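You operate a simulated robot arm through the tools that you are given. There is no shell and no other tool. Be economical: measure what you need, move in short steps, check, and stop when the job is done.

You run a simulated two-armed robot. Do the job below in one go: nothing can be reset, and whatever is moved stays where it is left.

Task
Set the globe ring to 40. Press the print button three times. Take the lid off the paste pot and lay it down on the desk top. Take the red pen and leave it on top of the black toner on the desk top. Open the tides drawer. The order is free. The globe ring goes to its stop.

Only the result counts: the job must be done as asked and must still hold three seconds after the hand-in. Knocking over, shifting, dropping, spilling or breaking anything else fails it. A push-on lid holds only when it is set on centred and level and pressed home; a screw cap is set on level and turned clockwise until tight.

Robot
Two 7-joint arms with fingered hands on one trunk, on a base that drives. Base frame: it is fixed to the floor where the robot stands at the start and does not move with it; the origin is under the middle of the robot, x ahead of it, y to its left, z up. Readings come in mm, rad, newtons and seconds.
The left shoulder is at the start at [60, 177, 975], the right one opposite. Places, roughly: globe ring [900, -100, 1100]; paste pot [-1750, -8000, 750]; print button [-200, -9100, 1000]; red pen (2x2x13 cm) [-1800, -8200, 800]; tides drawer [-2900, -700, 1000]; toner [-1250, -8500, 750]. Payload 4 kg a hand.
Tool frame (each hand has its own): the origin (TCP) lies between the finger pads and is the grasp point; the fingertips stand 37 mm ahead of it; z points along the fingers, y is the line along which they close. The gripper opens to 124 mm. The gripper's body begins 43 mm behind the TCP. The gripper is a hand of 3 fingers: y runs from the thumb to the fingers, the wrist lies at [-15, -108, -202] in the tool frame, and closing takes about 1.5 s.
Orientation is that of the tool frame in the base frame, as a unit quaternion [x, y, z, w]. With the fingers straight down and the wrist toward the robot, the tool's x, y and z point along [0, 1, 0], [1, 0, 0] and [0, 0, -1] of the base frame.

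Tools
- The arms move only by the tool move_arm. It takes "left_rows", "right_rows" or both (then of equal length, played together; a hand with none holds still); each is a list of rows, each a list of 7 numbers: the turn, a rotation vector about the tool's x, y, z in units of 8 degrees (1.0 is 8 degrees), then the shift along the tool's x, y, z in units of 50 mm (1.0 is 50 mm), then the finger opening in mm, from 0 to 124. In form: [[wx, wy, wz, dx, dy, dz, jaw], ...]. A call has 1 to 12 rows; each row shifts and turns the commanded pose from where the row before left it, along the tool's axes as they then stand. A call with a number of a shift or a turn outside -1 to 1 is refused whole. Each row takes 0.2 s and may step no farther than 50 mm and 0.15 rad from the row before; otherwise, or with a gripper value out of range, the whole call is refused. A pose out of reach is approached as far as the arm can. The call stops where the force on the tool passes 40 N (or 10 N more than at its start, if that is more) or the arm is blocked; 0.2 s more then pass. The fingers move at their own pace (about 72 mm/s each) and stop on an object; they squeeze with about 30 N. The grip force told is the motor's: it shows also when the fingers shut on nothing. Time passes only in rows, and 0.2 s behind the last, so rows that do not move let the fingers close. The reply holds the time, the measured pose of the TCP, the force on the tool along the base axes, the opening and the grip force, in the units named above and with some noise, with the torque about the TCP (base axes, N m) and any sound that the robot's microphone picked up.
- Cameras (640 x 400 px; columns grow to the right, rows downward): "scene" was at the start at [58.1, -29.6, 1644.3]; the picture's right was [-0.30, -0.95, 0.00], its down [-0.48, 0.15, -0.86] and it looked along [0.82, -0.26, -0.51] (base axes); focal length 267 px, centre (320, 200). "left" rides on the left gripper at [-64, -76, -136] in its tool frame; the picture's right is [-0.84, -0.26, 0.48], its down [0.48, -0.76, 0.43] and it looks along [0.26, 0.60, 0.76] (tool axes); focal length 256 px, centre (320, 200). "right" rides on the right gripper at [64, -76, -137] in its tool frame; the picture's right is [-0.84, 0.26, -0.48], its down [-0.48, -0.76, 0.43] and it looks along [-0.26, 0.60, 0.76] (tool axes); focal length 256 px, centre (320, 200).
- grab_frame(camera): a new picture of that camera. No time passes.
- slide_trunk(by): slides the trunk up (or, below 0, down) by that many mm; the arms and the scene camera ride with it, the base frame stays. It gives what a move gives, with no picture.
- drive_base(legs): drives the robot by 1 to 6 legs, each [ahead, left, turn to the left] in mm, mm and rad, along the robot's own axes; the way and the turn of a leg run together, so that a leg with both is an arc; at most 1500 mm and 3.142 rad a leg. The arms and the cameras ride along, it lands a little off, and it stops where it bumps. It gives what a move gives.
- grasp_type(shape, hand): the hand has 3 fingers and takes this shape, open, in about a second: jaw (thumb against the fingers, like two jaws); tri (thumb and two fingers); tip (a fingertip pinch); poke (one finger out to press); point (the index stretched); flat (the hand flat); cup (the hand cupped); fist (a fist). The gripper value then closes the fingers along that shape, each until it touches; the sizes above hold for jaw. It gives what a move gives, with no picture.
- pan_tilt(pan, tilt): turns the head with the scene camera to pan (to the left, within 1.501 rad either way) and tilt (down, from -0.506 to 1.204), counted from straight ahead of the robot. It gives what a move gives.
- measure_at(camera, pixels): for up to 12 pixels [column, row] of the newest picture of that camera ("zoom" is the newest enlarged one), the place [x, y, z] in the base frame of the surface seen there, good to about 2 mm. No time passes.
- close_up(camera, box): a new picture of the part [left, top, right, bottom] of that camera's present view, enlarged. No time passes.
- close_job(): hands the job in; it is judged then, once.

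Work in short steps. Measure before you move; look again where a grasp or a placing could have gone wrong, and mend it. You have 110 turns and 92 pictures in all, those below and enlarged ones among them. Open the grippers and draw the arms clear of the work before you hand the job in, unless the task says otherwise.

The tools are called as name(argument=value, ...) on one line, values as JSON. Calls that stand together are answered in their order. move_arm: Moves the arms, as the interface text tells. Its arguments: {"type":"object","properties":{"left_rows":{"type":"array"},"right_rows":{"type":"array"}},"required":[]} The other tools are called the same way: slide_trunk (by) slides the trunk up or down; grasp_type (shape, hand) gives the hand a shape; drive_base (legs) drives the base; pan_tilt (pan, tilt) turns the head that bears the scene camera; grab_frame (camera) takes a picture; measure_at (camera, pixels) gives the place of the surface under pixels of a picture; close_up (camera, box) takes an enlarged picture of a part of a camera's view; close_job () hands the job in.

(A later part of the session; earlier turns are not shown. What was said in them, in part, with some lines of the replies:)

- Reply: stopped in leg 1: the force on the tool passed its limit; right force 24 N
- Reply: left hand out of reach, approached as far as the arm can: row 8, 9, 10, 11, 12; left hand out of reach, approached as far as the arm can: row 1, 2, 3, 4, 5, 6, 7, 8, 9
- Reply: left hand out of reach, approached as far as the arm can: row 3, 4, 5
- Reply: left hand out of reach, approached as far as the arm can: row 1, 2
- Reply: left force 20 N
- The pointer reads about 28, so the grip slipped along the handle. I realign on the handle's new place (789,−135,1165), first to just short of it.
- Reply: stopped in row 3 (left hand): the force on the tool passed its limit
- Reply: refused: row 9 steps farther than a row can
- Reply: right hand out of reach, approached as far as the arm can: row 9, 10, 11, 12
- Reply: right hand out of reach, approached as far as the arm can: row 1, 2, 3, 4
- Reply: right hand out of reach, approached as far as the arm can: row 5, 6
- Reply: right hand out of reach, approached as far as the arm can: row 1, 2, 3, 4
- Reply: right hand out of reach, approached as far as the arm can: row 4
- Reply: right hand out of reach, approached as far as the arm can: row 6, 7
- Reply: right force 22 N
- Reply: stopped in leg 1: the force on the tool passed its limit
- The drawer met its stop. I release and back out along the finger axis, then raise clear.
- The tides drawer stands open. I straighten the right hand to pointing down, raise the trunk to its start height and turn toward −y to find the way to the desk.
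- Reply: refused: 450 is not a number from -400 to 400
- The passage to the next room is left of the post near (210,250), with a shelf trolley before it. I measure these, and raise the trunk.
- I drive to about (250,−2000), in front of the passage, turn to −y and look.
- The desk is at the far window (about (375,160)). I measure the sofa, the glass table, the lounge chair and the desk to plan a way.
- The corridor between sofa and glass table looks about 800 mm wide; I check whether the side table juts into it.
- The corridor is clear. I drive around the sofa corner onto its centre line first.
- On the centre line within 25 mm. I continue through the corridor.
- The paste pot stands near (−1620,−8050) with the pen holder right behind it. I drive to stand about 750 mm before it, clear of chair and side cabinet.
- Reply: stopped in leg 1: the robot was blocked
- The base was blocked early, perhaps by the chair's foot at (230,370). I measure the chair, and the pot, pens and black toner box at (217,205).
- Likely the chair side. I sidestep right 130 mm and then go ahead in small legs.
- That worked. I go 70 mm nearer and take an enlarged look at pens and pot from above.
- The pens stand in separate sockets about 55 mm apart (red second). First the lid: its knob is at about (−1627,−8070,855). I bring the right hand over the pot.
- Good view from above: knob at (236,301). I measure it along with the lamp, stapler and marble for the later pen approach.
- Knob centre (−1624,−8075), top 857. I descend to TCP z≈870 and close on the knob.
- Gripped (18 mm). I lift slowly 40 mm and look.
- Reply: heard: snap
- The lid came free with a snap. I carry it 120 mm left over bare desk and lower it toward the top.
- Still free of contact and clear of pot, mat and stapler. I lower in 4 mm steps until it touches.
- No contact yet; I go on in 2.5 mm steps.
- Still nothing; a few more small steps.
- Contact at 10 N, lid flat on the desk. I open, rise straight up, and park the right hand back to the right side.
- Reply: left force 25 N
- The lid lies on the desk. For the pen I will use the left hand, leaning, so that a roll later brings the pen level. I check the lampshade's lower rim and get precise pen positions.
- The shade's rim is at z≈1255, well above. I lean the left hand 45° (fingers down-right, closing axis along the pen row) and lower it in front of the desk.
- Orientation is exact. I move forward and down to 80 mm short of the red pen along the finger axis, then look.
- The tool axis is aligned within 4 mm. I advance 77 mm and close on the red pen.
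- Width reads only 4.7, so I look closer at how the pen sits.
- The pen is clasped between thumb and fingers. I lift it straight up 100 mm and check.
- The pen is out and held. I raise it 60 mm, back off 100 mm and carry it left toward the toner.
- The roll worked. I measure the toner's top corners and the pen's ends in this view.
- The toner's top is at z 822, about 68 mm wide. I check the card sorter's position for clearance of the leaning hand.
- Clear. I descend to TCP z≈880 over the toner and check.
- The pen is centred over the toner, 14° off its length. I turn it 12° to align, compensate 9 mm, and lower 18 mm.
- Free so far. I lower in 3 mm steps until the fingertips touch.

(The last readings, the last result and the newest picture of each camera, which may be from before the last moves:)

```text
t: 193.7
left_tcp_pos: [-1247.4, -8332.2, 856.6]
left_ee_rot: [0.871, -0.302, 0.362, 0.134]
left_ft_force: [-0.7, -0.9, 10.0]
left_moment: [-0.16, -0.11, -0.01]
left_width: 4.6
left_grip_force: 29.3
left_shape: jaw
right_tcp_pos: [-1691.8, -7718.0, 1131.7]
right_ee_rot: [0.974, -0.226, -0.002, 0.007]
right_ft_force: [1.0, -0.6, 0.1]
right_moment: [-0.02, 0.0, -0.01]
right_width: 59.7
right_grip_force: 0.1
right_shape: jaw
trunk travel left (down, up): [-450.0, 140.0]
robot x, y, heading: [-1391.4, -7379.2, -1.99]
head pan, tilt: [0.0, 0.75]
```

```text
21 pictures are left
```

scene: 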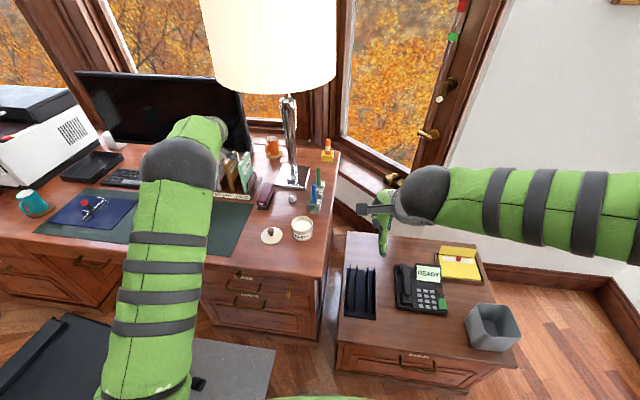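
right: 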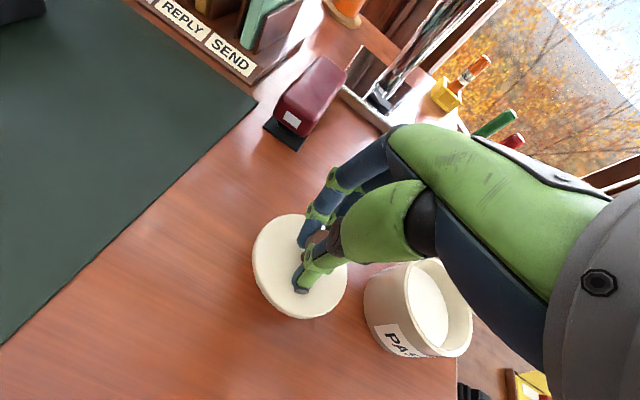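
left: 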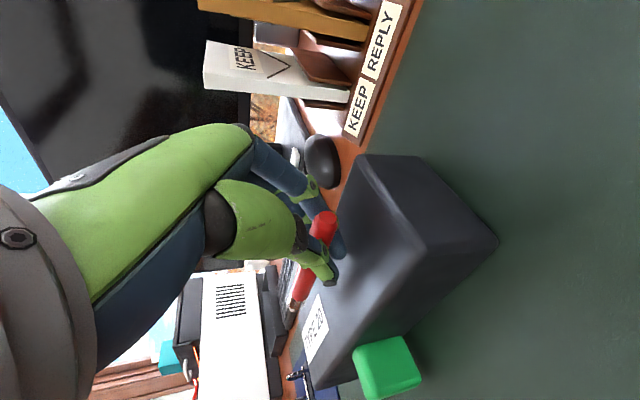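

The tips touch the toner at 10 N. I open slowly so the fingers guide the pen down, and wait.

move_arm(left_rows=[[0, 0, 0, 0, 0, 0, 8], [0, 0, 0, 0, 0, 0, 12], [0, 0, 0, 0, 0, 0, 16], [0, 0, 0, 0, 0, 0, 20], [0, 0, 0, 0, 0, 0, 24], [0, 0, 0, 0, 0, 0, 24], [0, 0, 0, 0, 0, 0, 24], [0, 0, 0, 0, 0, 0, 24], [0, 0, 0, 0, 0, 0, 24]])

close_up(camera="left", box=[240, 150, 440, 350])

```text
t: 195.7
left_tcp_pos: [-1247.2, -8330.5, 854.8]
left_ee_rot: [0.872, -0.303, 0.361, 0.132]
left_ft_force: [0.7, 1.0, 4.9]
left_moment: [-0.06, -0.07, 0.03]
left_width: 23.8
left_grip_force: 0.2
left_shape: jaw
right_tcp_pos: [-1690.0, -7717.6, 1133.2]
right_ee_rot: [0.974, -0.226, -0.001, 0.006]
right_ft_force: [-0.3, 1.0, 0.0]
right_moment: [0.02, 0.03, 0.02]
right_width: 59.8
right_grip_force: 0.0
right_shape: jaw
trunk travel left (down, up): [-450.0, 140.0]
robot x, y, heading: [-1384.5, -7383.1, -1.996]
head pan, tilt: [0.0, 0.75]
```

```text
2.00 times, centred on (340, 250) of left
```

zoom: 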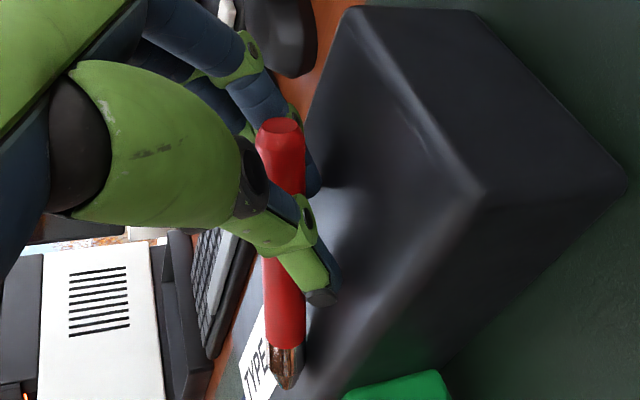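

The pen has settled on the toner between the fingers. I open a bit more, then withdraw slowly along the finger axis.

move_arm(left_rows=[[0, 0, 0, 0, 0, 0, 30], [0, 0, 0, 0, 0, 0, 36], [0, 0, 0, 0, 0, 0, 40], [0, 0, 0, 0, 0, 0, 40], [0, 0, 0, 0, 0, -0.2, 40], [0, 0, 0, 0, 0, -0.3, 40], [0, 0, 0, 0, 0, -0.5, 40], [0, 0, 0, 0, 0, -0.8, 40], [0, 0, 0, 0, 0, -0.8, 40]])

grab_frame(camera="left")

```text
t: 197.7
left_tcp_pos: [-1317.3, -8272.1, 945.6]
left_ee_rot: [0.872, -0.302, 0.362, 0.131]
left_ft_force: [1.6, 0.8, -0.6]
left_moment: [-0.03, 0.0, 0.0]
left_width: 39.5
left_grip_force: 0.1
left_shape: jaw
right_tcp_pos: [-1690.2, -7717.4, 1131.7]
right_ee_rot: [0.974, -0.225, -0.002, 0.007]
right_ft_force: [0.3, -0.6, 0.4]
right_moment: [0.0, 0.0, -0.02]
right_width: 59.9
right_grip_force: 0.0
right_shape: jaw
trunk travel left (down, up): [-450.0, 140.0]
robot x, y, heading: [-1390.1, -7381.3, -1.997]
head pan, tilt: [0.0, 0.75]
```

```text
19 pictures are left
```

left: 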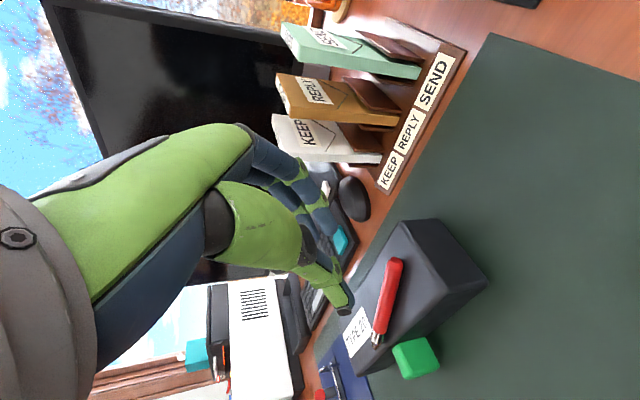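

The red pen lies on the black toner. I raise and draw back the left hand, set it upright again, and look over to the printer.

move_arm(left_rows=[[0, 0, 0, 0.7, 0, -0.7, 60], [0, 0, 0, 0.7, 0, -0.7, 60], [0, 0, 0, 0.7, 0, -0.7, 60], [0, 0, 0, 0.7, 0, -0.7, 60], [0, 0, 0, 0.7, 0, -0.7, 60], [0, 0, 0, 0, -1, 0, 60], [0, 0, 0, 0, -1, 0, 60], [0, 0, 0, 0, -1, 0, 60], [0, 0, 0, 0, -1, 0, 60], [0, 0, 0, 0, -1, 0, 60], [0, 0, 0, 0, -1, 0, 60]])

move_arm(left_rows=[[0, -0.94, 0, 0, 0, 0, 60], [0, -0.94, 0, 0, 0, 0, 60], [0, -0.94, 0, 0, 0, 0, 60], [0, -0.94, 0, 0, 0, 0, 60], [0, -0.94, 0, 0, 0, 0, 60], [0, -0.94, 0, 0, 0, 0, 60]])

pan_tilt(pan=0.75, tilt=0.45)

grab_frame(camera="scene")

```text
t: 200.1
left_tcp_pos: [-1130.1, -8034.3, 1189.7]
left_ee_rot: [0.872, -0.303, 0.362, 0.132]
left_ft_force: [0.1, -0.1, -0.7]
left_moment: [-0.03, 0.05, -0.04]
left_width: 59.8
left_grip_force: 0.1
left_shape: jaw
right_tcp_pos: [-1690.9, -7716.6, 1132.0]
right_ee_rot: [0.974, -0.225, -0.002, 0.007]
right_ft_force: [0.2, 0.8, -0.5]
right_moment: [-0.01, 0.01, -0.02]
right_width: 59.6
right_grip_force: 0.1
right_shape: jaw
trunk travel left (down, up): [-450.0, 140.0]
robot x, y, heading: [-1389.9, -7380.4, -1.999]
head pan, tilt: [0.0, 0.75]
```

```text
t: 201.5
left_tcp_pos: [-1130.4, -8036.3, 1189.0]
left_ee_rot: [0.944, -0.329, -0.002, 0.005]
left_ft_force: [-0.2, 0.1, -0.4]
left_moment: [0.0, 0.04, 0.01]
left_width: 59.9
left_grip_force: 0.1
left_shape: jaw
right_tcp_pos: [-1690.1, -7719.0, 1132.2]
right_ee_rot: [0.974, -0.225, -0.002, 0.007]
right_ft_force: [0.2, 0.1, -0.2]
right_moment: [-0.02, 0.02, 0.0]
right_width: 59.7
right_grip_force: 0.0
right_shape: jaw
trunk travel left (down, up): [-450.0, 140.0]
robot x, y, heading: [-1389.7, -7383.0, -1.998]
head pan, tilt: [0.0, 0.75]
```

```text
t: 202.6
left_tcp_pos: [-1130.1, -8034.5, 1188.9]
left_ee_rot: [0.944, -0.329, 0.0, 0.006]
left_ft_force: [-0.4, 0.3, -0.2]
left_moment: [0.02, -0.02, 0.03]
left_width: 59.7
left_grip_force: 0.1
left_shape: jaw
right_tcp_pos: [-1690.5, -7718.1, 1132.3]
right_ee_rot: [0.974, -0.225, -0.002, 0.007]
right_ft_force: [0.0, -0.9, 0.0]
right_moment: [0.02, -0.03, 0.02]
right_width: 60.0
right_grip_force: 0.2
right_shape: jaw
trunk travel left (down, up): [-450.0, 140.0]
robot x, y, heading: [-1386.6, -7379.7, -1.993]
head pan, tilt: [0.75, 0.45]
```

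```text
18 pictures are left
```

scene: 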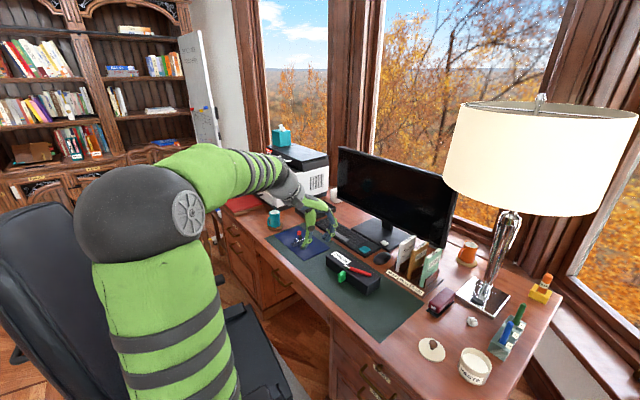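

To reach the printer I must go around the office chair: I back out, then sidestep to about (−150,−6950) and look.

drive_base(legs=[[-450, 0, 0], [-452, 952, 0], [0, 0, 0.1]])

pan_tilt(pan=0.1, tilt=0.45)

grab_frame(camera="scene")

```text
t: 210.9
left_tcp_pos: [171.4, -7561.8, 1190.5]
left_ee_rot: [0.96, -0.28, 0.0, 0.007]
left_ft_force: [0.4, -1.3, -1.1]
left_moment: [-0.03, -0.02, 0.0]
left_width: 60.2
left_grip_force: 0.0
left_shape: jaw
right_tcp_pos: [-417.8, -7305.7, 1133.1]
right_ee_rot: [0.984, -0.176, -0.001, 0.007]
right_ft_force: [0.6, 0.1, -0.2]
right_moment: [0.03, 0.0, -0.02]
right_width: 59.9
right_grip_force: 0.0
right_shape: jaw
trunk travel left (down, up): [-450.0, 140.0]
robot x, y, heading: [-154.9, -6935.3, -1.891]
head pan, tilt: [0.75, 0.45]
```

```text
t: 211.9
left_tcp_pos: [169.0, -7569.0, 1187.2]
left_ee_rot: [0.96, -0.28, -0.001, 0.005]
left_ft_force: [0.2, 0.9, 0.8]
left_moment: [-0.04, 0.0, 0.0]
left_width: 60.1
left_grip_force: 0.0
left_shape: jaw
right_tcp_pos: [-420.9, -7312.9, 1131.1]
right_ee_rot: [0.985, -0.175, -0.002, 0.003]
right_ft_force: [-0.5, 0.5, -0.2]
right_moment: [0.0, 0.01, -0.01]
right_width: 60.1
right_grip_force: 0.1
right_shape: jaw
trunk travel left (down, up): [-450.0, 140.0]
robot x, y, heading: [-154.9, -6938.4, -1.888]
head pan, tilt: [0.099, 0.45]
```

```text
17 pictures are left
```

scene: 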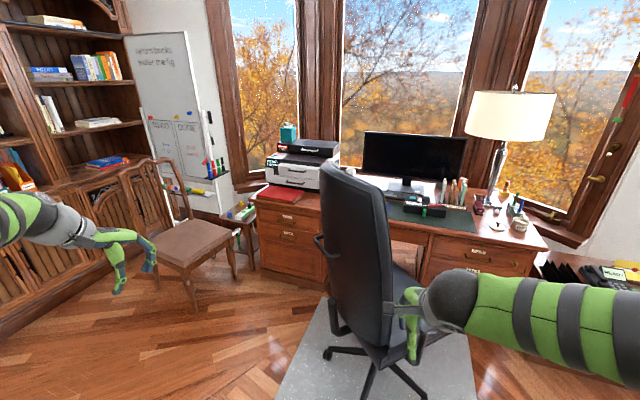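

The printer is at (300,165), wooden chair left, office chair right. I enlarge the printer and measure key points.

close_up(camera="scene", box=[250, 115, 350, 205])

measure_at(camera="scene", pixels=[[195, 311], [238, 275], [230, 235], [256, 275], [318, 290], [256, 205], [318, 215], [333, 350], [322, 250], [275, 170], [318, 175], [300, 152]])

```text
4.44 times, centred on (300, 160) of scene
```

zoom: 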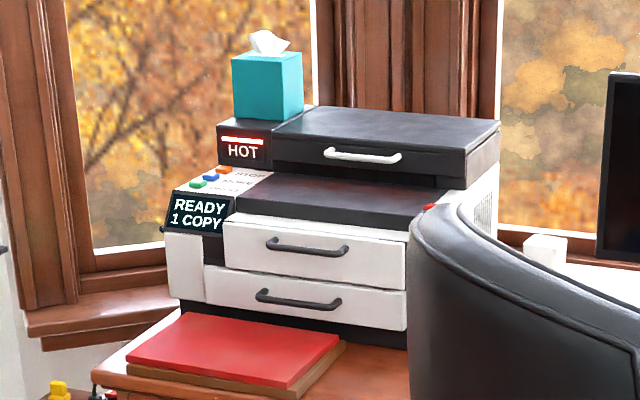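

```text
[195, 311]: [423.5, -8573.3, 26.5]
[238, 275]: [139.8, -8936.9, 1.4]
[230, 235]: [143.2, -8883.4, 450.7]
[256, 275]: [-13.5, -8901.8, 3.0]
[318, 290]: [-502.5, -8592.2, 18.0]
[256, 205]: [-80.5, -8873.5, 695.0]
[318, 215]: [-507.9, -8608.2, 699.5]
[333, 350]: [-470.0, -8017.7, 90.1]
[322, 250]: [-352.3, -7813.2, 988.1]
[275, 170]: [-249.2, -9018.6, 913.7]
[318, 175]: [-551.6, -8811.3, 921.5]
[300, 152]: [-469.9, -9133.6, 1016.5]
```

I enlarge the control panel to read the button labels.

close_up(camera="scene", box=[262, 146, 296, 168])

measure_at(camera="scene", pixels=[[272.3, 156.6], [275.5, 154.8], [278.3, 153.4], [283, 156], [281, 163], [285, 150]])

```text
16.00 times, centred on (279, 157) of scene
```

zoom: 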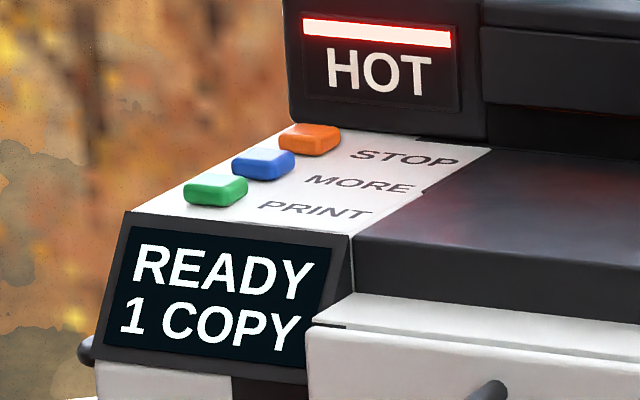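

```text
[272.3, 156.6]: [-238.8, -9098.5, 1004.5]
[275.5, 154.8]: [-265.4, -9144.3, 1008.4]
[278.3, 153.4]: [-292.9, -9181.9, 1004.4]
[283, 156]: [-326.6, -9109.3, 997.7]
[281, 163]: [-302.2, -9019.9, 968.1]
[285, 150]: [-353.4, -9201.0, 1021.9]
```

PRINT is the green button at about (−239,−9098,1006), pressed from above. I drive around between the two chairs to stand about 800 mm before it.

drive_base(legs=[[565, 713, 0], [0, 0, -0.237]])

```text
t: 217.5
left_tcp_pos: [513.1, -8387.4, 1185.7]
left_ee_rot: [0.92, -0.391, 0.0, 0.003]
left_ft_force: [-0.5, -0.3, 0.4]
left_moment: [-0.04, -0.02, -0.02]
left_width: 60.0
left_grip_force: 0.1
left_shape: jaw
right_tcp_pos: [-1.1, -8000.1, 1128.1]
right_ee_rot: [0.957, -0.29, -0.001, 0.004]
right_ft_force: [0.1, 0.2, 0.2]
right_moment: [0.0, 0.02, 0.0]
right_width: 60.0
right_grip_force: 0.2
right_shape: jaw
trunk travel left (down, up): [-450.0, 140.0]
robot x, y, heading: [347.8, -7698.6, -2.12]
head pan, tilt: [0.099, 0.45]
```

On track. I go ahead 690 mm and look with the scene camera and the left hand camera.

drive_base(legs=[[690, 0, 0]])

grasp_type(hand="left", shape="poke")

pan_tilt(pan=0.25, tilt=0.6)

grab_frame(camera="scene")

```text
t: 221.4
left_tcp_pos: [137.0, -8984.5, 1185.0]
left_ee_rot: [0.92, -0.392, 0.001, 0.002]
left_ft_force: [-0.1, -0.5, -0.4]
left_moment: [0.0, 0.02, -0.01]
left_width: 60.2
left_grip_force: 0.1
left_shape: jaw
right_tcp_pos: [-373.3, -8597.8, 1127.9]
right_ee_rot: [0.957, -0.292, -0.002, 0.003]
right_ft_force: [0.3, 0.1, -0.2]
right_moment: [0.0, -0.04, -0.04]
right_width: 60.0
right_grip_force: 0.0
right_shape: jaw
trunk travel left (down, up): [-450.0, 140.0]
robot x, y, heading: [-22.0, -8295.9, -2.13]
head pan, tilt: [0.099, 0.45]
```

```text
t: 222.3
left_tcp_pos: [138.2, -8984.7, 1185.0]
left_ee_rot: [0.92, -0.392, 0.0, 0.003]
left_ft_force: [0.4, -0.4, -0.7]
left_moment: [0.02, 0.0, 0.03]
left_width: 0.3
left_grip_force: 0.0
left_shape: poke
right_tcp_pos: [-374.1, -8595.7, 1129.2]
right_ee_rot: [0.957, -0.291, -0.001, 0.003]
right_ft_force: [1.0, 0.3, -0.5]
right_moment: [0.03, 0.02, 0.02]
right_width: 60.1
right_grip_force: 0.1
right_shape: jaw
trunk travel left (down, up): [-450.0, 140.0]
robot x, y, heading: [-24.8, -8296.2, -2.127]
head pan, tilt: [0.099, 0.45]
```

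```text
t: 223.0
left_tcp_pos: [138.7, -8985.6, 1185.3]
left_ee_rot: [0.92, -0.393, 0.0, 0.003]
left_ft_force: [0.1, 0.1, 0.0]
left_moment: [0.0, 0.01, 0.01]
left_width: 0.0
left_grip_force: 0.0
left_shape: poke
right_tcp_pos: [-373.8, -8596.4, 1128.9]
right_ee_rot: [0.957, -0.291, -0.001, 0.003]
right_ft_force: [0.4, -0.7, -0.6]
right_moment: [-0.01, 0.01, 0.03]
right_width: 60.1
right_grip_force: 0.1
right_shape: jaw
trunk travel left (down, up): [-450.0, 140.0]
robot x, y, heading: [-24.9, -8298.9, -2.128]
head pan, tilt: [0.25, 0.6]
```

```text
14 pictures are left
```

scene: 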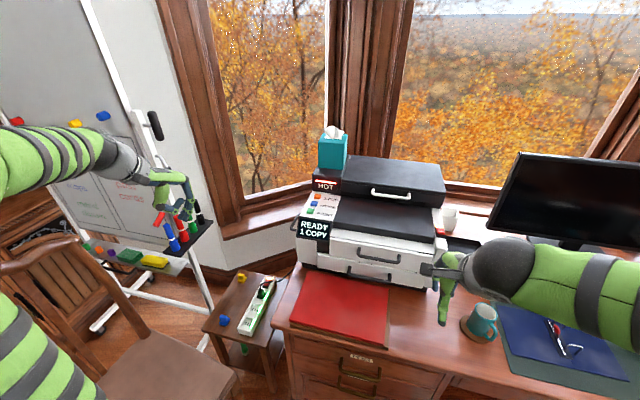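

I measure the green button and the hand's fingertip: button near (313,210), hand near (170,185).

close_up(camera="scene", box=[295, 170, 345, 245])

grab_frame(camera="left")

measure_at(camera="zoom", pixels=[[280, 200], [270, 215], [290, 170], [320, 200], [260, 200]])

measure_at(camera="scene", pixels=[[312, 211], [313, 209], [315, 203], [318, 197], [165, 218], [187, 205]])

```text
5.33 times, centred on (320, 208) of scene
```

zoom: 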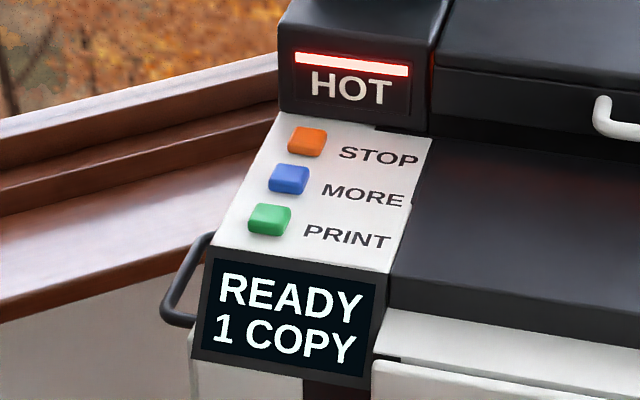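

```text
12 pictures are left
```

left: 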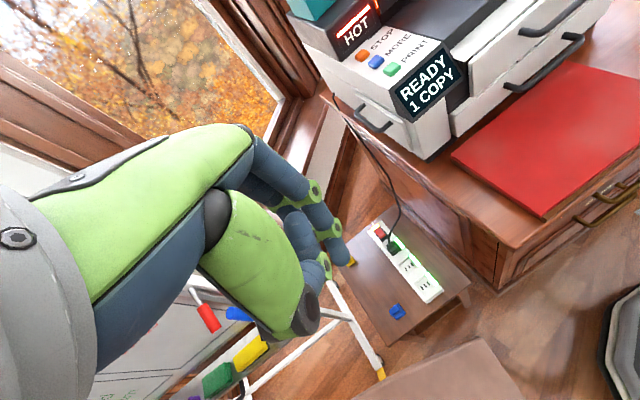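

```text
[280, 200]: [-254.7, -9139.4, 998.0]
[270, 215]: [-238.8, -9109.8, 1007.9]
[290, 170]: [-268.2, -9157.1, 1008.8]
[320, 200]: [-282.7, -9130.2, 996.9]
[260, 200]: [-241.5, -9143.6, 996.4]
```

```text
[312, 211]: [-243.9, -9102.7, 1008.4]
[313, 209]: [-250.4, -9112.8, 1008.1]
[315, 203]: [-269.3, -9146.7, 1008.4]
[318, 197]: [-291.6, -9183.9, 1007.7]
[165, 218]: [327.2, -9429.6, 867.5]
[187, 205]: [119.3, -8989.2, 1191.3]
```

I measure the extended fingertip in the left view (near (345,250)).

close_up(camera="left", box=[260, 150, 400, 300])

measure_at(camera="left", pixels=[[345, 255], [338, 240], [328, 220], [352, 262], [316, 190], [326, 260]])

```text
2.67 times, centred on (330, 225) of left
```

zoom: 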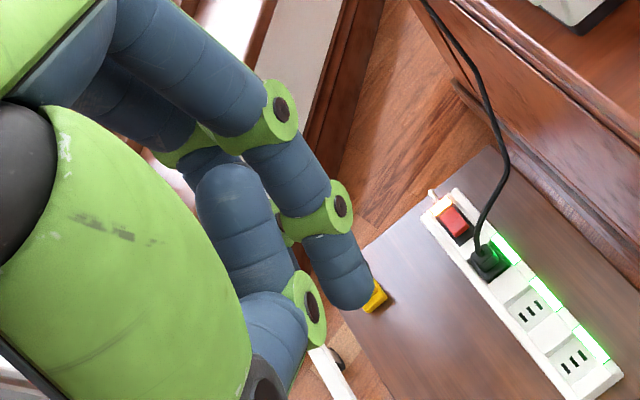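

```text
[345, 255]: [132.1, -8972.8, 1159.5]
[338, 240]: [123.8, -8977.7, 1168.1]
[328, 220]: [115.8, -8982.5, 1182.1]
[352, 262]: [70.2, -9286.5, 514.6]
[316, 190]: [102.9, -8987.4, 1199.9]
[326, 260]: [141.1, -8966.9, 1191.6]
```

The tip sits about 37 mm ahead of the TCP, slightly to the hand's −x side. I move over the green button, staying 40 mm above it.

move_arm(left_rows=[[0, 0, 0, -0.4175, 0.89, 0, 0], [0, 0, 0, -0.4175, 0.89, 0, 0], [0, 0, 0, -0.4175, 0.89, 0, 0], [0, 0, 0, -0.4175, 0.89, 0, 0], [0, 0, 0, -0.4175, 0.89, 0, 0], [0, 0, 0, -0.4175, 0.89, 0, 0], [0, 0, 0, -0.4175, 0.89, 0, 0], [0, 0, 0, -0.4175, 0.89, 0, 0], [0, 0, 0, 0, 0, 0.9, 0], [0, 0, 0, 0, 0, 0.9, 0], [0, 0, 0, 0, 0, 0, 0]])

close_up(camera="left", box=[240, 130, 480, 330])

measure_at(camera="zoom", pixels=[[320, 200], [300, 260], [340, 240], [280, 220], [360, 280]])

```text
t: 225.4
left_tcp_pos: [-114.1, -9069.4, 1094.1]
left_ee_rot: [0.92, -0.393, 0.0, 0.002]
left_ft_force: [0.3, -0.6, 0.2]
left_moment: [-0.01, 0.01, -0.03]
left_width: 0.0
left_grip_force: 0.0
left_shape: poke
left hand out of reach, approached as far as the arm can: row 6, 7, 8
right_tcp_pos: [-374.4, -8595.8, 1128.8]
right_ee_rot: [0.956, -0.292, -0.001, 0.004]
right_ft_force: [-0.3, -0.2, 0.5]
right_moment: [0.01, -0.01, 0.05]
right_width: 59.9
right_grip_force: 0.1
right_shape: jaw
trunk travel left (down, up): [-450.0, 140.0]
robot x, y, heading: [-26.3, -8292.4, -2.135]
head pan, tilt: [0.25, 0.6]
```

```text
2.00 times, centred on (360, 230) of left
```

zoom: 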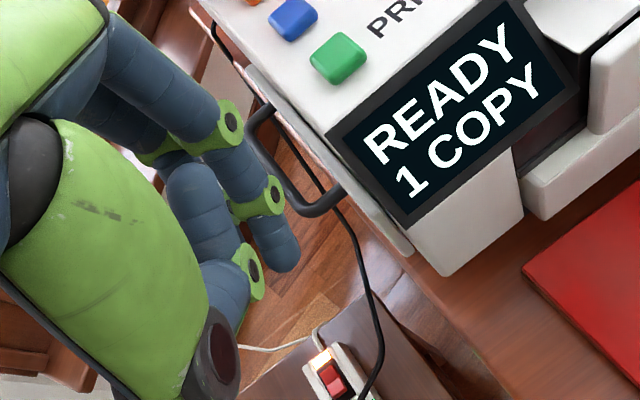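

```text
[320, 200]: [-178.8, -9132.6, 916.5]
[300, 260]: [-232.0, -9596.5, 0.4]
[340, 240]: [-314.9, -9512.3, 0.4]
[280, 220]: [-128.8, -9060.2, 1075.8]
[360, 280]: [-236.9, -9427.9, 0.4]
```

Slightly out of reach. I raise the trunk 140 mm and go 60 mm nearer, then continue.

slide_trunk(by=139)

drive_base(legs=[[60, 0, 0]])

```text
t: 227.0
left_tcp_pos: [-114.9, -9069.4, 1233.0]
left_ee_rot: [0.919, -0.393, 0.0, 0.002]
left_ft_force: [-0.2, -0.5, -0.2]
left_moment: [-0.03, 0.05, -0.01]
left_width: 0.3
left_grip_force: 0.1
left_shape: poke
right_tcp_pos: [-373.8, -8596.3, 1268.2]
right_ee_rot: [0.957, -0.292, -0.002, 0.002]
right_ft_force: [-0.3, 0.0, 1.0]
right_moment: [0.01, -0.01, 0.02]
right_width: 59.9
right_grip_force: 0.0
right_shape: jaw
trunk travel left (down, up): [-589.0, 1.0]
robot x, y, heading: [-24.9, -8298.2, -2.13]
head pan, tilt: [0.25, 0.6]
```

```text
t: 228.0
left_tcp_pos: [-147.0, -9122.3, 1231.7]
left_ee_rot: [0.92, -0.392, 0.001, 0.002]
left_ft_force: [-0.4, 0.1, -0.4]
left_moment: [0.01, 0.0, 0.02]
left_width: 0.1
left_grip_force: 0.0
left_shape: poke
right_tcp_pos: [-406.6, -8648.7, 1266.7]
right_ee_rot: [0.957, -0.291, -0.001, 0.003]
right_ft_force: [0.4, 0.0, 1.1]
right_moment: [0.06, -0.01, -0.02]
right_width: 59.7
right_grip_force: 0.0
right_shape: jaw
trunk travel left (down, up): [-589.0, 1.0]
robot x, y, heading: [-49.9, -8347.2, -2.131]
head pan, tilt: [0.25, 0.6]
```

Now I shift over the button and descend to about 35 mm above it.

move_arm(left_rows=[[0, 0, 0, -0.67, 0.54, 0, 0], [0, 0, 0, -0.67, 0.54, 0, 0], [0, 0, 0, 0, 0, 0.75, 0], [0, 0, 0, 0, 0, 0.75, 0], [0, 0, 0, 0, 0, 0.75, 0], [0, 0, 0, 0, 0, 0.75, 0], [0, 0, 0, 0, 0, 0, 0]])

close_up(camera="left", box=[240, 150, 480, 310])

```text
t: 229.6
left_tcp_pos: [-183.6, -9112.3, 1078.4]
left_ee_rot: [0.92, -0.392, -0.001, 0.003]
left_ft_force: [0.4, -0.7, -0.2]
left_moment: [-0.03, 0.0, -0.01]
left_width: 0.0
left_grip_force: 0.1
left_shape: poke
left hand out of reach, approached as far as the arm can: row 1, 2
right_tcp_pos: [-405.3, -8646.8, 1268.3]
right_ee_rot: [0.956, -0.292, -0.001, 0.003]
right_ft_force: [0.2, 0.3, -0.2]
right_moment: [-0.02, -0.03, 0.04]
right_width: 59.9
right_grip_force: 0.0
right_shape: jaw
trunk travel left (down, up): [-589.0, 1.0]
robot x, y, heading: [-59.6, -8347.6, -2.129]
head pan, tilt: [0.25, 0.6]
```

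```text
2.50 times, centred on (360, 230) of left
```

zoom: 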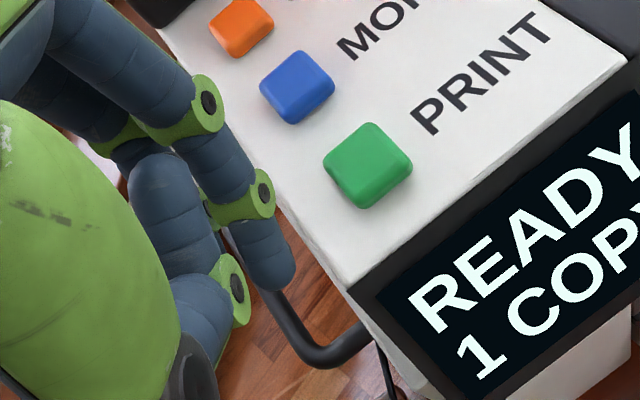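

I refine with this view: button centre at zoom (368,160), fingertip near (275,275).

measure_at(camera="zoom", pixels=[[368, 155], [340, 170], [395, 160], [275, 275], [285, 268], [262, 240]])

move_arm(left_rows=[[0, 0, 0, -0.35, 0.35, 0, 0], [0, 0, 0, -0.35, 0.35, 0, 0], [0, 0, 0, 0, 0, 0, 0]])

```text
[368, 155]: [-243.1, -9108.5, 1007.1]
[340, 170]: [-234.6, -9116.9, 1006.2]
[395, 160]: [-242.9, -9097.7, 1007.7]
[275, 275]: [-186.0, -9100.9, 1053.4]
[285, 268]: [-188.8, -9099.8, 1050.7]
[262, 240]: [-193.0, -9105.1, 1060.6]
```

```text
t: 230.4
left_tcp_pos: [-220.3, -9111.8, 1078.7]
left_ee_rot: [0.919, -0.393, 0.0, 0.002]
left_ft_force: [0.2, 0.8, 0.4]
left_moment: [0.01, -0.01, -0.02]
left_width: 0.0
left_grip_force: 0.0
left_shape: poke
left hand out of reach, approached as far as the arm can: row 2
right_tcp_pos: [-405.8, -8648.6, 1267.2]
right_ee_rot: [0.957, -0.291, -0.002, 0.003]
right_ft_force: [-0.2, 0.4, -0.1]
right_moment: [-0.02, -0.04, 0.01]
right_width: 59.9
right_grip_force: 0.1
right_shape: jaw
trunk travel left (down, up): [-589.0, 1.0]
robot x, y, heading: [-53.7, -8350.2, -2.131]
head pan, tilt: [0.25, 0.6]
```

The tip is about 16 mm short of the button's middle. I lower 18 mm (more reach there) and shift the rest.

move_arm(left_rows=[[0, 0, 0, 0, 0, 0.36, 0], [0, 0, 0, -0.24, 0.22, 0, 0], [0, 0, 0, 0, 0, 0, 0]])

close_up(camera="left", box=[260, 170, 440, 290])

```text
t: 231.2
left_tcp_pos: [-225.3, -9110.3, 1060.7]
left_ee_rot: [0.92, -0.393, 0.0, 0.003]
left_ft_force: [0.7, 1.0, -0.4]
left_moment: [0.0, 0.01, 0.02]
left_width: 0.0
left_grip_force: 0.0
left_shape: poke
left hand out of reach, approached as far as the arm can: row 2
right_tcp_pos: [-405.1, -8647.0, 1267.2]
right_ee_rot: [0.957, -0.291, -0.001, 0.004]
right_ft_force: [-0.1, -0.2, -0.3]
right_moment: [-0.02, 0.01, -0.03]
right_width: 59.9
right_grip_force: 0.0
right_shape: jaw
trunk travel left (down, up): [-589.0, 1.0]
robot x, y, heading: [-54.3, -8348.8, -2.129]
head pan, tilt: [0.25, 0.6]
```

```text
3.33 times, centred on (350, 230) of left
```

zoom: 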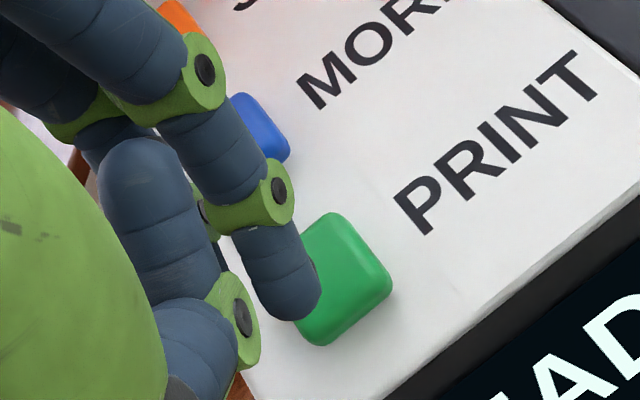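

About 10 mm more to the right is needed; I nudge the base slightly and fine-tune with the arm.

drive_base(legs=[[20, -10, 0]])

```text
t: 232.0
left_tcp_pos: [-245.7, -9121.9, 1059.2]
left_ee_rot: [0.92, -0.392, 0.0, 0.002]
left_ft_force: [-0.4, 0.0, -0.2]
left_moment: [0.01, -0.01, 0.0]
left_width: 0.0
left_grip_force: 0.1
left_shape: poke
right_tcp_pos: [-426.5, -8660.0, 1266.5]
right_ee_rot: [0.957, -0.291, -0.001, 0.003]
right_ft_force: [0.3, 0.0, -0.2]
right_moment: [0.01, 0.0, 0.03]
right_width: 60.2
right_grip_force: 0.1
right_shape: jaw
trunk travel left (down, up): [-589.0, 1.0]
robot x, y, heading: [-78.6, -8361.4, -2.125]
head pan, tilt: [0.25, 0.6]
```

Now only a 15 mm pull back is needed; I do it and check from above.

move_arm(left_rows=[[0, 0, 0, 0, -0.3, 0, 0], [0, 0, 0, 0, 0, 0, 0]])

close_up(camera="left", box=[260, 170, 440, 290])

```text
t: 232.6
left_tcp_pos: [-234.0, -9111.3, 1061.1]
left_ee_rot: [0.92, -0.392, 0.0, 0.004]
left_ft_force: [-1.3, 0.0, 0.4]
left_moment: [-0.03, 0.04, 0.0]
left_width: 0.0
left_grip_force: 0.0
left_shape: poke
right_tcp_pos: [-424.9, -8658.8, 1267.8]
right_ee_rot: [0.957, -0.292, 0.0, 0.004]
right_ft_force: [-0.1, 0.0, -0.2]
right_moment: [0.04, 0.03, -0.03]
right_width: 59.7
right_grip_force: 0.1
right_shape: jaw
trunk travel left (down, up): [-589.0, 1.0]
robot x, y, heading: [-75.7, -8358.5, -2.134]
head pan, tilt: [0.25, 0.6]
```

```text
3.33 times, centred on (350, 230) of left
```

zoom: 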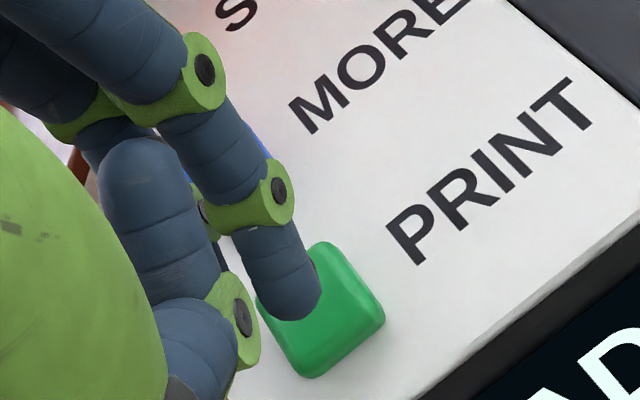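

As it descends the tip will land mid-button. I lower 16 mm in small steps, watching force and sound.

move_arm(left_rows=[[0, 0, 0, 0, 0, 0.08, 0], [0, 0, 0, 0, 0, 0.08, 0], [0, 0, 0, 0, 0, 0.08, 0], [0, 0, 0, 0, 0, 0.08, 0]])

```text
t: 233.6
left_tcp_pos: [-233.8, -9110.3, 1043.7]
left_ee_rot: [0.92, -0.393, -0.002, 0.003]
left_ft_force: [-0.2, 0.1, 0.9]
left_moment: [-0.02, 0.03, 0.02]
left_width: 0.1
left_grip_force: 0.0
left_shape: poke
right_tcp_pos: [-424.4, -8658.7, 1267.0]
right_ee_rot: [0.956, -0.292, -0.001, 0.004]
right_ft_force: [0.2, 0.3, -1.0]
right_moment: [-0.03, -0.01, -0.02]
right_width: 59.9
right_grip_force: 0.1
right_shape: jaw
trunk travel left (down, up): [-589.0, 1.0]
robot x, y, heading: [-72.5, -8357.9, -2.134]
head pan, tilt: [0.25, 0.6]
```

No contact yet; I go on in 2 mm steps.

move_arm(left_rows=[[0, 0, 0, 0, 0, 0.04, 0], [0, 0, 0, 0, 0, 0.04, 0], [0, 0, 0, 0, 0, 0.04, 0]])

```text
t: 234.4
left_tcp_pos: [-234.9, -9111.2, 1039.3]
left_ee_rot: [0.919, -0.393, 0.0, 0.004]
left_ft_force: [0.6, -2.5, 8.1]
left_moment: [0.0, 0.05, 0.0]
left_width: 0.1
left_grip_force: 0.2
left_shape: poke
right_tcp_pos: [-425.0, -8657.3, 1268.6]
right_ee_rot: [0.956, -0.292, -0.001, 0.004]
right_ft_force: [0.0, 0.1, 0.9]
right_moment: [-0.01, -0.02, 0.0]
right_width: 60.0
right_grip_force: 0.1
right_shape: jaw
trunk travel left (down, up): [-589.0, 1.0]
robot x, y, heading: [-72.9, -8354.7, -2.129]
head pan, tilt: [0.25, 0.6]
heard: click
```

A click: first press registered. I lift 12 mm and look at the display.

move_arm(left_rows=[[0, 0, 0, 0, 0, -0.12, 0], [0, 0, 0, 0, 0, -0.12, 0], [0, 0, 0, 0, 0, 0, 0], [0, 0, 0, 0, 0, 0, 0]])

close_up(camera="left", box=[260, 170, 640, 400])

```text
t: 235.4
left_tcp_pos: [-234.5, -9110.2, 1049.2]
left_ee_rot: [0.92, -0.393, 0.0, 0.002]
left_ft_force: [-0.3, 0.4, -0.3]
left_moment: [0.02, 0.03, 0.02]
left_width: 0.0
left_grip_force: 0.0
left_shape: poke
right_tcp_pos: [-425.3, -8658.0, 1267.9]
right_ee_rot: [0.956, -0.293, -0.001, 0.004]
right_ft_force: [-1.0, 0.3, -0.4]
right_moment: [-0.02, -0.02, -0.02]
right_width: 60.1
right_grip_force: 0.1
right_shape: jaw
trunk travel left (down, up): [-589.0, 1.0]
robot x, y, heading: [-76.2, -8355.6, -2.131]
head pan, tilt: [0.25, 0.6]
```

```text
1.68 times, centred on (450, 285) of left
```

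zoom: 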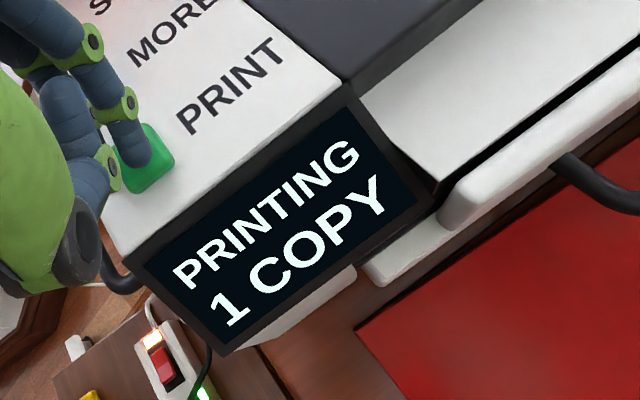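

The display shows PRINTING. I wait a few seconds with the finger lifted, in case it ignores presses while busy.

move_arm(left_rows=[[0, 0, 0, 0, 0, 0, 0], [0, 0, 0, 0, 0, 0, 0], [0, 0, 0, 0, 0, 0, 0], [0, 0, 0, 0, 0, 0, 0], [0, 0, 0, 0, 0, 0, 0], [0, 0, 0, 0, 0, 0, 0], [0, 0, 0, 0, 0, 0, 0], [0, 0, 0, 0, 0, 0, 0], [0, 0, 0, 0, 0, 0, 0], [0, 0, 0, 0, 0, 0, 0], [0, 0, 0, 0, 0, 0, 0], [0, 0, 0, 0, 0, 0, 0]])

close_up(camera="left", box=[260, 170, 640, 400])

```text
t: 238.0
left_tcp_pos: [-234.1, -9109.0, 1049.7]
left_ee_rot: [0.919, -0.394, 0.0, 0.003]
left_ft_force: [-1.0, 0.6, -0.7]
left_moment: [0.0, 0.03, -0.01]
left_width: 0.0
left_grip_force: 0.1
left_shape: poke
right_tcp_pos: [-424.5, -8658.8, 1267.4]
right_ee_rot: [0.956, -0.292, -0.002, 0.003]
right_ft_force: [1.4, 0.0, 1.0]
right_moment: [-0.02, -0.01, 0.01]
right_width: 60.0
right_grip_force: 0.0
right_shape: jaw
trunk travel left (down, up): [-589.0, 1.0]
robot x, y, heading: [-75.9, -8357.5, -2.13]
head pan, tilt: [0.25, 0.6]
```

```text
1.68 times, centred on (450, 285) of left
```

zoom: 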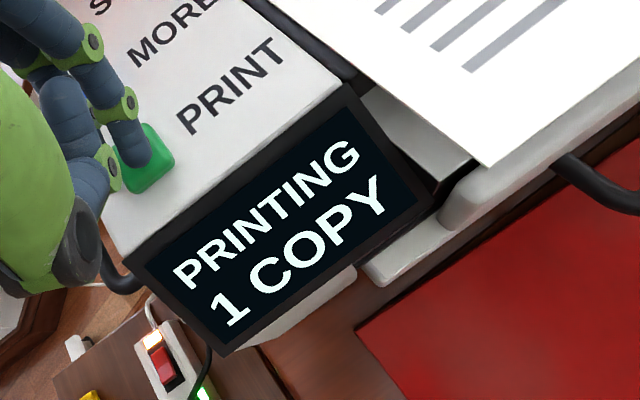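

A sheet is coming out. I wait on until it should be finished, then look.

move_arm(left_rows=[[0, 0, 0, 0, 0, 0, 0], [0, 0, 0, 0, 0, 0, 0], [0, 0, 0, 0, 0, 0, 0], [0, 0, 0, 0, 0, 0, 0], [0, 0, 0, 0, 0, 0, 0], [0, 0, 0, 0, 0, 0, 0], [0, 0, 0, 0, 0, 0, 0], [0, 0, 0, 0, 0, 0, 0], [0, 0, 0, 0, 0, 0, 0], [0, 0, 0, 0, 0, 0, 0], [0, 0, 0, 0, 0, 0, 0], [0, 0, 0, 0, 0, 0, 0]])

move_arm(left_rows=[[0, 0, 0, 0, 0, 0, 0], [0, 0, 0, 0, 0, 0, 0], [0, 0, 0, 0, 0, 0, 0], [0, 0, 0, 0, 0, 0, 0], [0, 0, 0, 0, 0, 0, 0], [0, 0, 0, 0, 0, 0, 0], [0, 0, 0, 0, 0, 0, 0], [0, 0, 0, 0, 0, 0, 0], [0, 0, 0, 0, 0, 0, 0], [0, 0, 0, 0, 0, 0, 0], [0, 0, 0, 0, 0, 0, 0], [0, 0, 0, 0, 0, 0, 0]])

close_up(camera="left", box=[260, 170, 640, 400])

```text
t: 240.6
left_tcp_pos: [-235.0, -9110.8, 1049.9]
left_ee_rot: [0.919, -0.393, 0.0, 0.003]
left_ft_force: [0.3, -0.6, 0.2]
left_moment: [0.03, -0.02, 0.0]
left_width: 0.0
left_grip_force: 0.0
left_shape: poke
right_tcp_pos: [-424.5, -8660.0, 1267.6]
right_ee_rot: [0.957, -0.291, -0.002, 0.003]
right_ft_force: [-0.4, -0.6, 0.3]
right_moment: [0.02, 0.01, -0.03]
right_width: 60.0
right_grip_force: 0.0
right_shape: jaw
trunk travel left (down, up): [-589.0, 1.0]
robot x, y, heading: [-73.4, -8354.0, -2.129]
head pan, tilt: [0.25, 0.6]
```

```text
t: 243.2
left_tcp_pos: [-235.4, -9112.0, 1050.1]
left_ee_rot: [0.919, -0.393, -0.001, 0.002]
left_ft_force: [0.6, -0.1, 0.3]
left_moment: [0.03, 0.0, 0.01]
left_width: 0.1
left_grip_force: 0.0
left_shape: poke
right_tcp_pos: [-423.9, -8658.3, 1268.1]
right_ee_rot: [0.957, -0.291, -0.001, 0.003]
right_ft_force: [-0.1, -0.3, -0.4]
right_moment: [0.0, 0.02, 0.0]
right_width: 60.0
right_grip_force: 0.0
right_shape: jaw
trunk travel left (down, up): [-589.0, 1.0]
robot x, y, heading: [-75.6, -8359.1, -2.128]
head pan, tilt: [0.25, 0.6]
```

```text
1.68 times, centred on (450, 285) of left
```

zoom: 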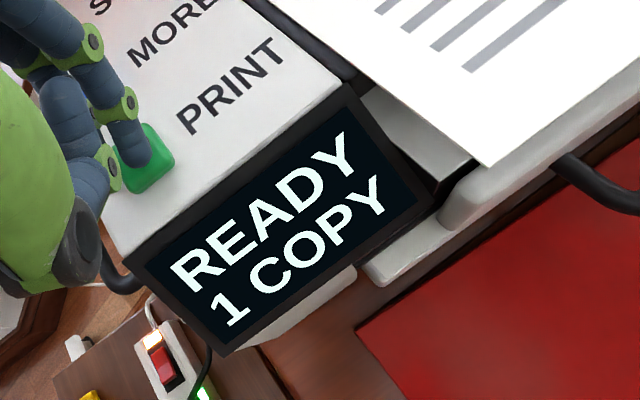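

READY again. Second press: down 11 mm, then up.

move_arm(left_rows=[[0, 0, 0, 0, 0, 0.12, 0], [0, 0, 0, 0, 0, 0.08, 0], [0, 0, 0, 0, 0, 0.04, 0]])

move_arm(left_rows=[[0, 0, 0, 0, 0, -0.12, 0], [0, 0, 0, 0, 0, -0.12, 0], [0, 0, 0, 0, 0, 0, 0], [0, 0, 0, 0, 0, 0, 0], [0, 0, 0, 0, 0, 0, 0], [0, 0, 0, 0, 0, 0, 0], [0, 0, 0, 0, 0, 0, 0], [0, 0, 0, 0, 0, 0, 0], [0, 0, 0, 0, 0, 0, 0], [0, 0, 0, 0, 0, 0, 0], [0, 0, 0, 0, 0, 0, 0], [0, 0, 0, 0, 0, 0, 0]])

```text
t: 244.0
left_tcp_pos: [-235.9, -9111.1, 1039.1]
left_ee_rot: [0.92, -0.392, 0.0, 0.004]
left_ft_force: [-0.3, -0.5, 6.7]
left_moment: [0.02, 0.02, 0.0]
left_width: 0.0
left_grip_force: 0.0
left_shape: poke
right_tcp_pos: [-424.2, -8659.0, 1268.6]
right_ee_rot: [0.957, -0.292, -0.001, 0.003]
right_ft_force: [0.4, -0.3, -1.3]
right_moment: [-0.02, 0.02, -0.01]
right_width: 59.8
right_grip_force: 0.0
right_shape: jaw
trunk travel left (down, up): [-589.0, 1.0]
robot x, y, heading: [-79.4, -8357.8, -2.132]
head pan, tilt: [0.25, 0.6]
heard: click
```

```text
t: 246.6
left_tcp_pos: [-235.1, -9110.4, 1050.3]
left_ee_rot: [0.919, -0.393, 0.0, 0.003]
left_ft_force: [-0.2, 0.5, 0.1]
left_moment: [-0.02, -0.06, -0.02]
left_width: 0.0
left_grip_force: 0.1
left_shape: poke
right_tcp_pos: [-424.3, -8658.4, 1267.1]
right_ee_rot: [0.957, -0.291, -0.002, 0.003]
right_ft_force: [0.3, 0.3, 0.8]
right_moment: [-0.01, 0.04, 0.03]
right_width: 59.9
right_grip_force: 0.0
right_shape: jaw
trunk travel left (down, up): [-589.0, 1.0]
robot x, y, heading: [-74.9, -8356.4, -2.127]
head pan, tilt: [0.25, 0.6]
```

Second click heard. I wait out the printing again (about 8 s as before), then check the display.

move_arm(left_rows=[[0, 0, 0, 0, 0, 0, 0], [0, 0, 0, 0, 0, 0, 0], [0, 0, 0, 0, 0, 0, 0], [0, 0, 0, 0, 0, 0, 0], [0, 0, 0, 0, 0, 0, 0], [0, 0, 0, 0, 0, 0, 0], [0, 0, 0, 0, 0, 0, 0], [0, 0, 0, 0, 0, 0, 0], [0, 0, 0, 0, 0, 0, 0], [0, 0, 0, 0, 0, 0, 0], [0, 0, 0, 0, 0, 0, 0], [0, 0, 0, 0, 0, 0, 0]])

move_arm(left_rows=[[0, 0, 0, 0, 0, 0, 0], [0, 0, 0, 0, 0, 0, 0], [0, 0, 0, 0, 0, 0, 0], [0, 0, 0, 0, 0, 0, 0], [0, 0, 0, 0, 0, 0, 0], [0, 0, 0, 0, 0, 0, 0], [0, 0, 0, 0, 0, 0, 0], [0, 0, 0, 0, 0, 0, 0], [0, 0, 0, 0, 0, 0, 0], [0, 0, 0, 0, 0, 0, 0], [0, 0, 0, 0, 0, 0, 0], [0, 0, 0, 0, 0, 0, 0]])

close_up(camera="left", box=[260, 170, 640, 400])

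```text
t: 249.2
left_tcp_pos: [-235.6, -9111.3, 1050.3]
left_ee_rot: [0.92, -0.393, 0.0, 0.003]
left_ft_force: [0.3, -0.1, -0.7]
left_moment: [-0.04, 0.02, 0.03]
left_width: 0.0
left_grip_force: 0.0
left_shape: poke
right_tcp_pos: [-425.0, -8658.2, 1268.1]
right_ee_rot: [0.957, -0.291, -0.001, 0.003]
right_ft_force: [0.0, 0.4, 0.4]
right_moment: [0.0, -0.02, 0.01]
right_width: 59.8
right_grip_force: 0.1
right_shape: jaw
trunk travel left (down, up): [-589.0, 1.0]
robot x, y, heading: [-79.5, -8355.3, -2.129]
head pan, tilt: [0.25, 0.6]
```

```text
t: 251.8
left_tcp_pos: [-235.3, -9111.3, 1050.4]
left_ee_rot: [0.92, -0.392, 0.0, 0.003]
left_ft_force: [-0.1, 0.9, 0.8]
left_moment: [0.0, -0.02, 0.01]
left_width: 0.0
left_grip_force: 0.1
left_shape: poke
right_tcp_pos: [-425.0, -8659.2, 1267.4]
right_ee_rot: [0.957, -0.291, -0.002, 0.003]
right_ft_force: [-0.8, 0.5, -0.7]
right_moment: [0.0, -0.02, -0.04]
right_width: 60.2
right_grip_force: 0.2
right_shape: jaw
trunk travel left (down, up): [-589.0, 1.0]
robot x, y, heading: [-78.4, -8357.6, -2.128]
head pan, tilt: [0.25, 0.6]
```

```text
1.68 times, centred on (450, 285) of left
```

zoom: 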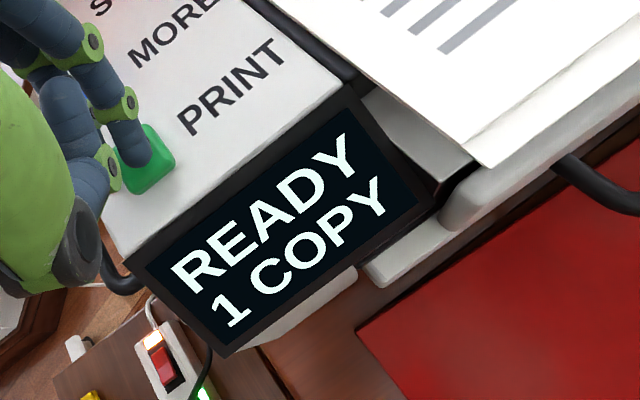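

Two sheets are out and it reads READY. Third press.

move_arm(left_rows=[[0, 0, 0, 0, 0, 0.12, 0], [0, 0, 0, 0, 0, 0.08, 0], [0, 0, 0, 0, 0, 0.04, 0]])

move_arm(left_rows=[[0, 0, 0, 0, 0, -0.12, 0], [0, 0, 0, 0, 0, -0.12, 0], [0, 0, 0, 0, 0, -0.5, 0], [0, 0, 0, 0, -0.5, -0.5, 0], [0, 0, 0, 0, -0.7, -0.3, 0], [0, 0, 0, 0, -0.7, 0, 0], [0, 0, 0, 0, -1, 0, 0], [0, 0, 0, 0, -1, 0, 0], [0, 0, 0, 0, -1, 0, 0], [0, 0, 0, 0, 0, 0, 0], [0, 0, 0, 0, 0, 0, 0], [0, 0, 0, 0, 0, 0, 0]])

```text
t: 252.6
left_tcp_pos: [-233.6, -9110.7, 1039.8]
left_ee_rot: [0.919, -0.393, -0.001, 0.004]
left_ft_force: [0.5, -1.0, 6.2]
left_moment: [0.0, 0.0, -0.01]
left_width: 0.0
left_grip_force: 0.0
left_shape: poke
right_tcp_pos: [-425.4, -8658.2, 1268.7]
right_ee_rot: [0.957, -0.291, -0.001, 0.004]
right_ft_force: [-0.6, -0.3, -0.2]
right_moment: [-0.03, 0.05, -0.03]
right_width: 59.8
right_grip_force: 0.0
right_shape: jaw
trunk travel left (down, up): [-589.0, 1.0]
robot x, y, heading: [-77.7, -8360.2, -2.129]
head pan, tilt: [0.25, 0.6]
heard: click
```

```text
t: 255.2
left_tcp_pos: [-57.0, -8940.5, 1113.7]
left_ee_rot: [0.919, -0.393, 0.0, 0.002]
left_ft_force: [0.4, -0.7, -0.2]
left_moment: [0.01, -0.05, 0.0]
left_width: 0.0
left_grip_force: 0.2
left_shape: poke
right_tcp_pos: [-424.7, -8658.8, 1267.9]
right_ee_rot: [0.957, -0.291, -0.002, 0.003]
right_ft_force: [0.0, 0.1, 0.0]
right_moment: [0.02, -0.02, 0.0]
right_width: 60.4
right_grip_force: 0.1
right_shape: jaw
trunk travel left (down, up): [-589.0, 1.0]
robot x, y, heading: [-77.2, -8358.7, -2.133]
head pan, tilt: [0.25, 0.6]
5 turns are left
```

The third click is in and the arm is clear. I open the left hand, back the base away a little and check the desk once.

grasp_type(hand="left", shape="jaw")

drive_base(legs=[[-200, 0, 0]])

pan_tilt(pan=-0.35, tilt=0.5)

grab_frame(camera="scene")

```text
t: 256.1
left_tcp_pos: [-56.6, -8941.1, 1115.1]
left_ee_rot: [0.919, -0.393, 0.0, 0.003]
left_ft_force: [-0.4, 0.3, -0.3]
left_moment: [0.03, 0.0, 0.01]
left_width: 124.0
left_grip_force: 0.0
left_shape: jaw
right_tcp_pos: [-425.0, -8659.4, 1267.5]
right_ee_rot: [0.957, -0.292, -0.002, 0.003]
right_ft_force: [-0.6, -1.3, -0.1]
right_moment: [0.01, 0.0, 0.05]
right_width: 60.0
right_grip_force: 0.0
right_shape: jaw
trunk travel left (down, up): [-589.0, 1.0]
robot x, y, heading: [-76.6, -8360.1, -2.129]
head pan, tilt: [0.25, 0.6]
```

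```text
t: 257.7
left_tcp_pos: [52.6, -8767.5, 1114.7]
left_ee_rot: [0.92, -0.392, 0.0, 0.003]
left_ft_force: [0.1, -0.6, 0.5]
left_moment: [-0.04, 0.03, -0.01]
left_width: 124.1
left_grip_force: 0.1
left_shape: jaw
right_tcp_pos: [-316.8, -8486.1, 1268.2]
right_ee_rot: [0.957, -0.291, -0.002, 0.003]
right_ft_force: [-0.2, 0.0, 0.0]
right_moment: [-0.01, 0.01, 0.03]
right_width: 60.2
right_grip_force: 0.1
right_shape: jaw
trunk travel left (down, up): [-589.0, 1.0]
robot x, y, heading: [33.2, -8183.2, -2.126]
head pan, tilt: [0.25, 0.6]
```

```text
t: 258.7
left_tcp_pos: [51.6, -8767.6, 1115.3]
left_ee_rot: [0.92, -0.392, 0.0, 0.003]
left_ft_force: [-0.5, -0.1, 0.1]
left_moment: [-0.01, 0.0, 0.0]
left_width: 124.2
left_grip_force: 0.0
left_shape: jaw
right_tcp_pos: [-316.5, -8488.2, 1267.4]
right_ee_rot: [0.957, -0.29, -0.001, 0.003]
right_ft_force: [0.4, 0.2, 0.5]
right_moment: [-0.01, 0.02, 0.04]
right_width: 60.1
right_grip_force: 0.0
right_shape: jaw
trunk travel left (down, up): [-589.0, 1.0]
robot x, y, heading: [30.5, -8185.8, -2.126]
head pan, tilt: [-0.351, 0.499]
```

```text
2 pictures are left
4 turns are left
```

scene: 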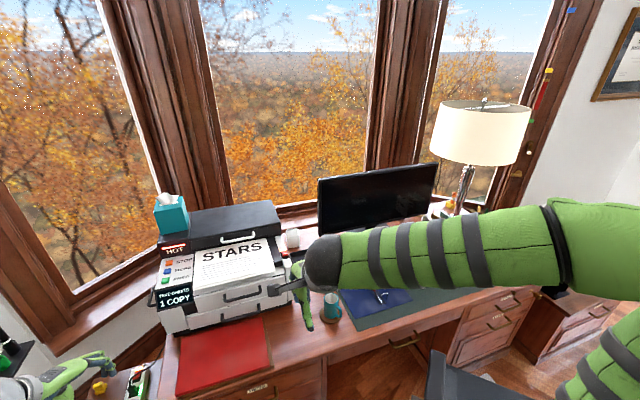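

All three prints are in the tray ("STARS" sheets out), the arms are clear and both hands are open, so I hand the job in.

close_job()

```text
The job is handed in.
```

I did all five parts and handed the job in:

- **Globe ring:** it is at 40, against its stop.
- **Print button:** I pressed it three times and heard a click each time. The first two presses each printed a sheet. After the third, the display appeared to ask for the sheets to be taken.
- **Paste pot:** the lid is off and lying flat on the desk top.
- **Red pen:** it was lying on top of the black toner when I let go. My arm hid that part of the desk in the last picture, so I did not see it again before handing in.
- **Tides drawer:** it is pulled out to its stop.

While moving, one hand pressed against the bookcase shelf edge, the two arms brushed each other, and the base was stopped once, probably by the office chair. I saw nothing shifted.
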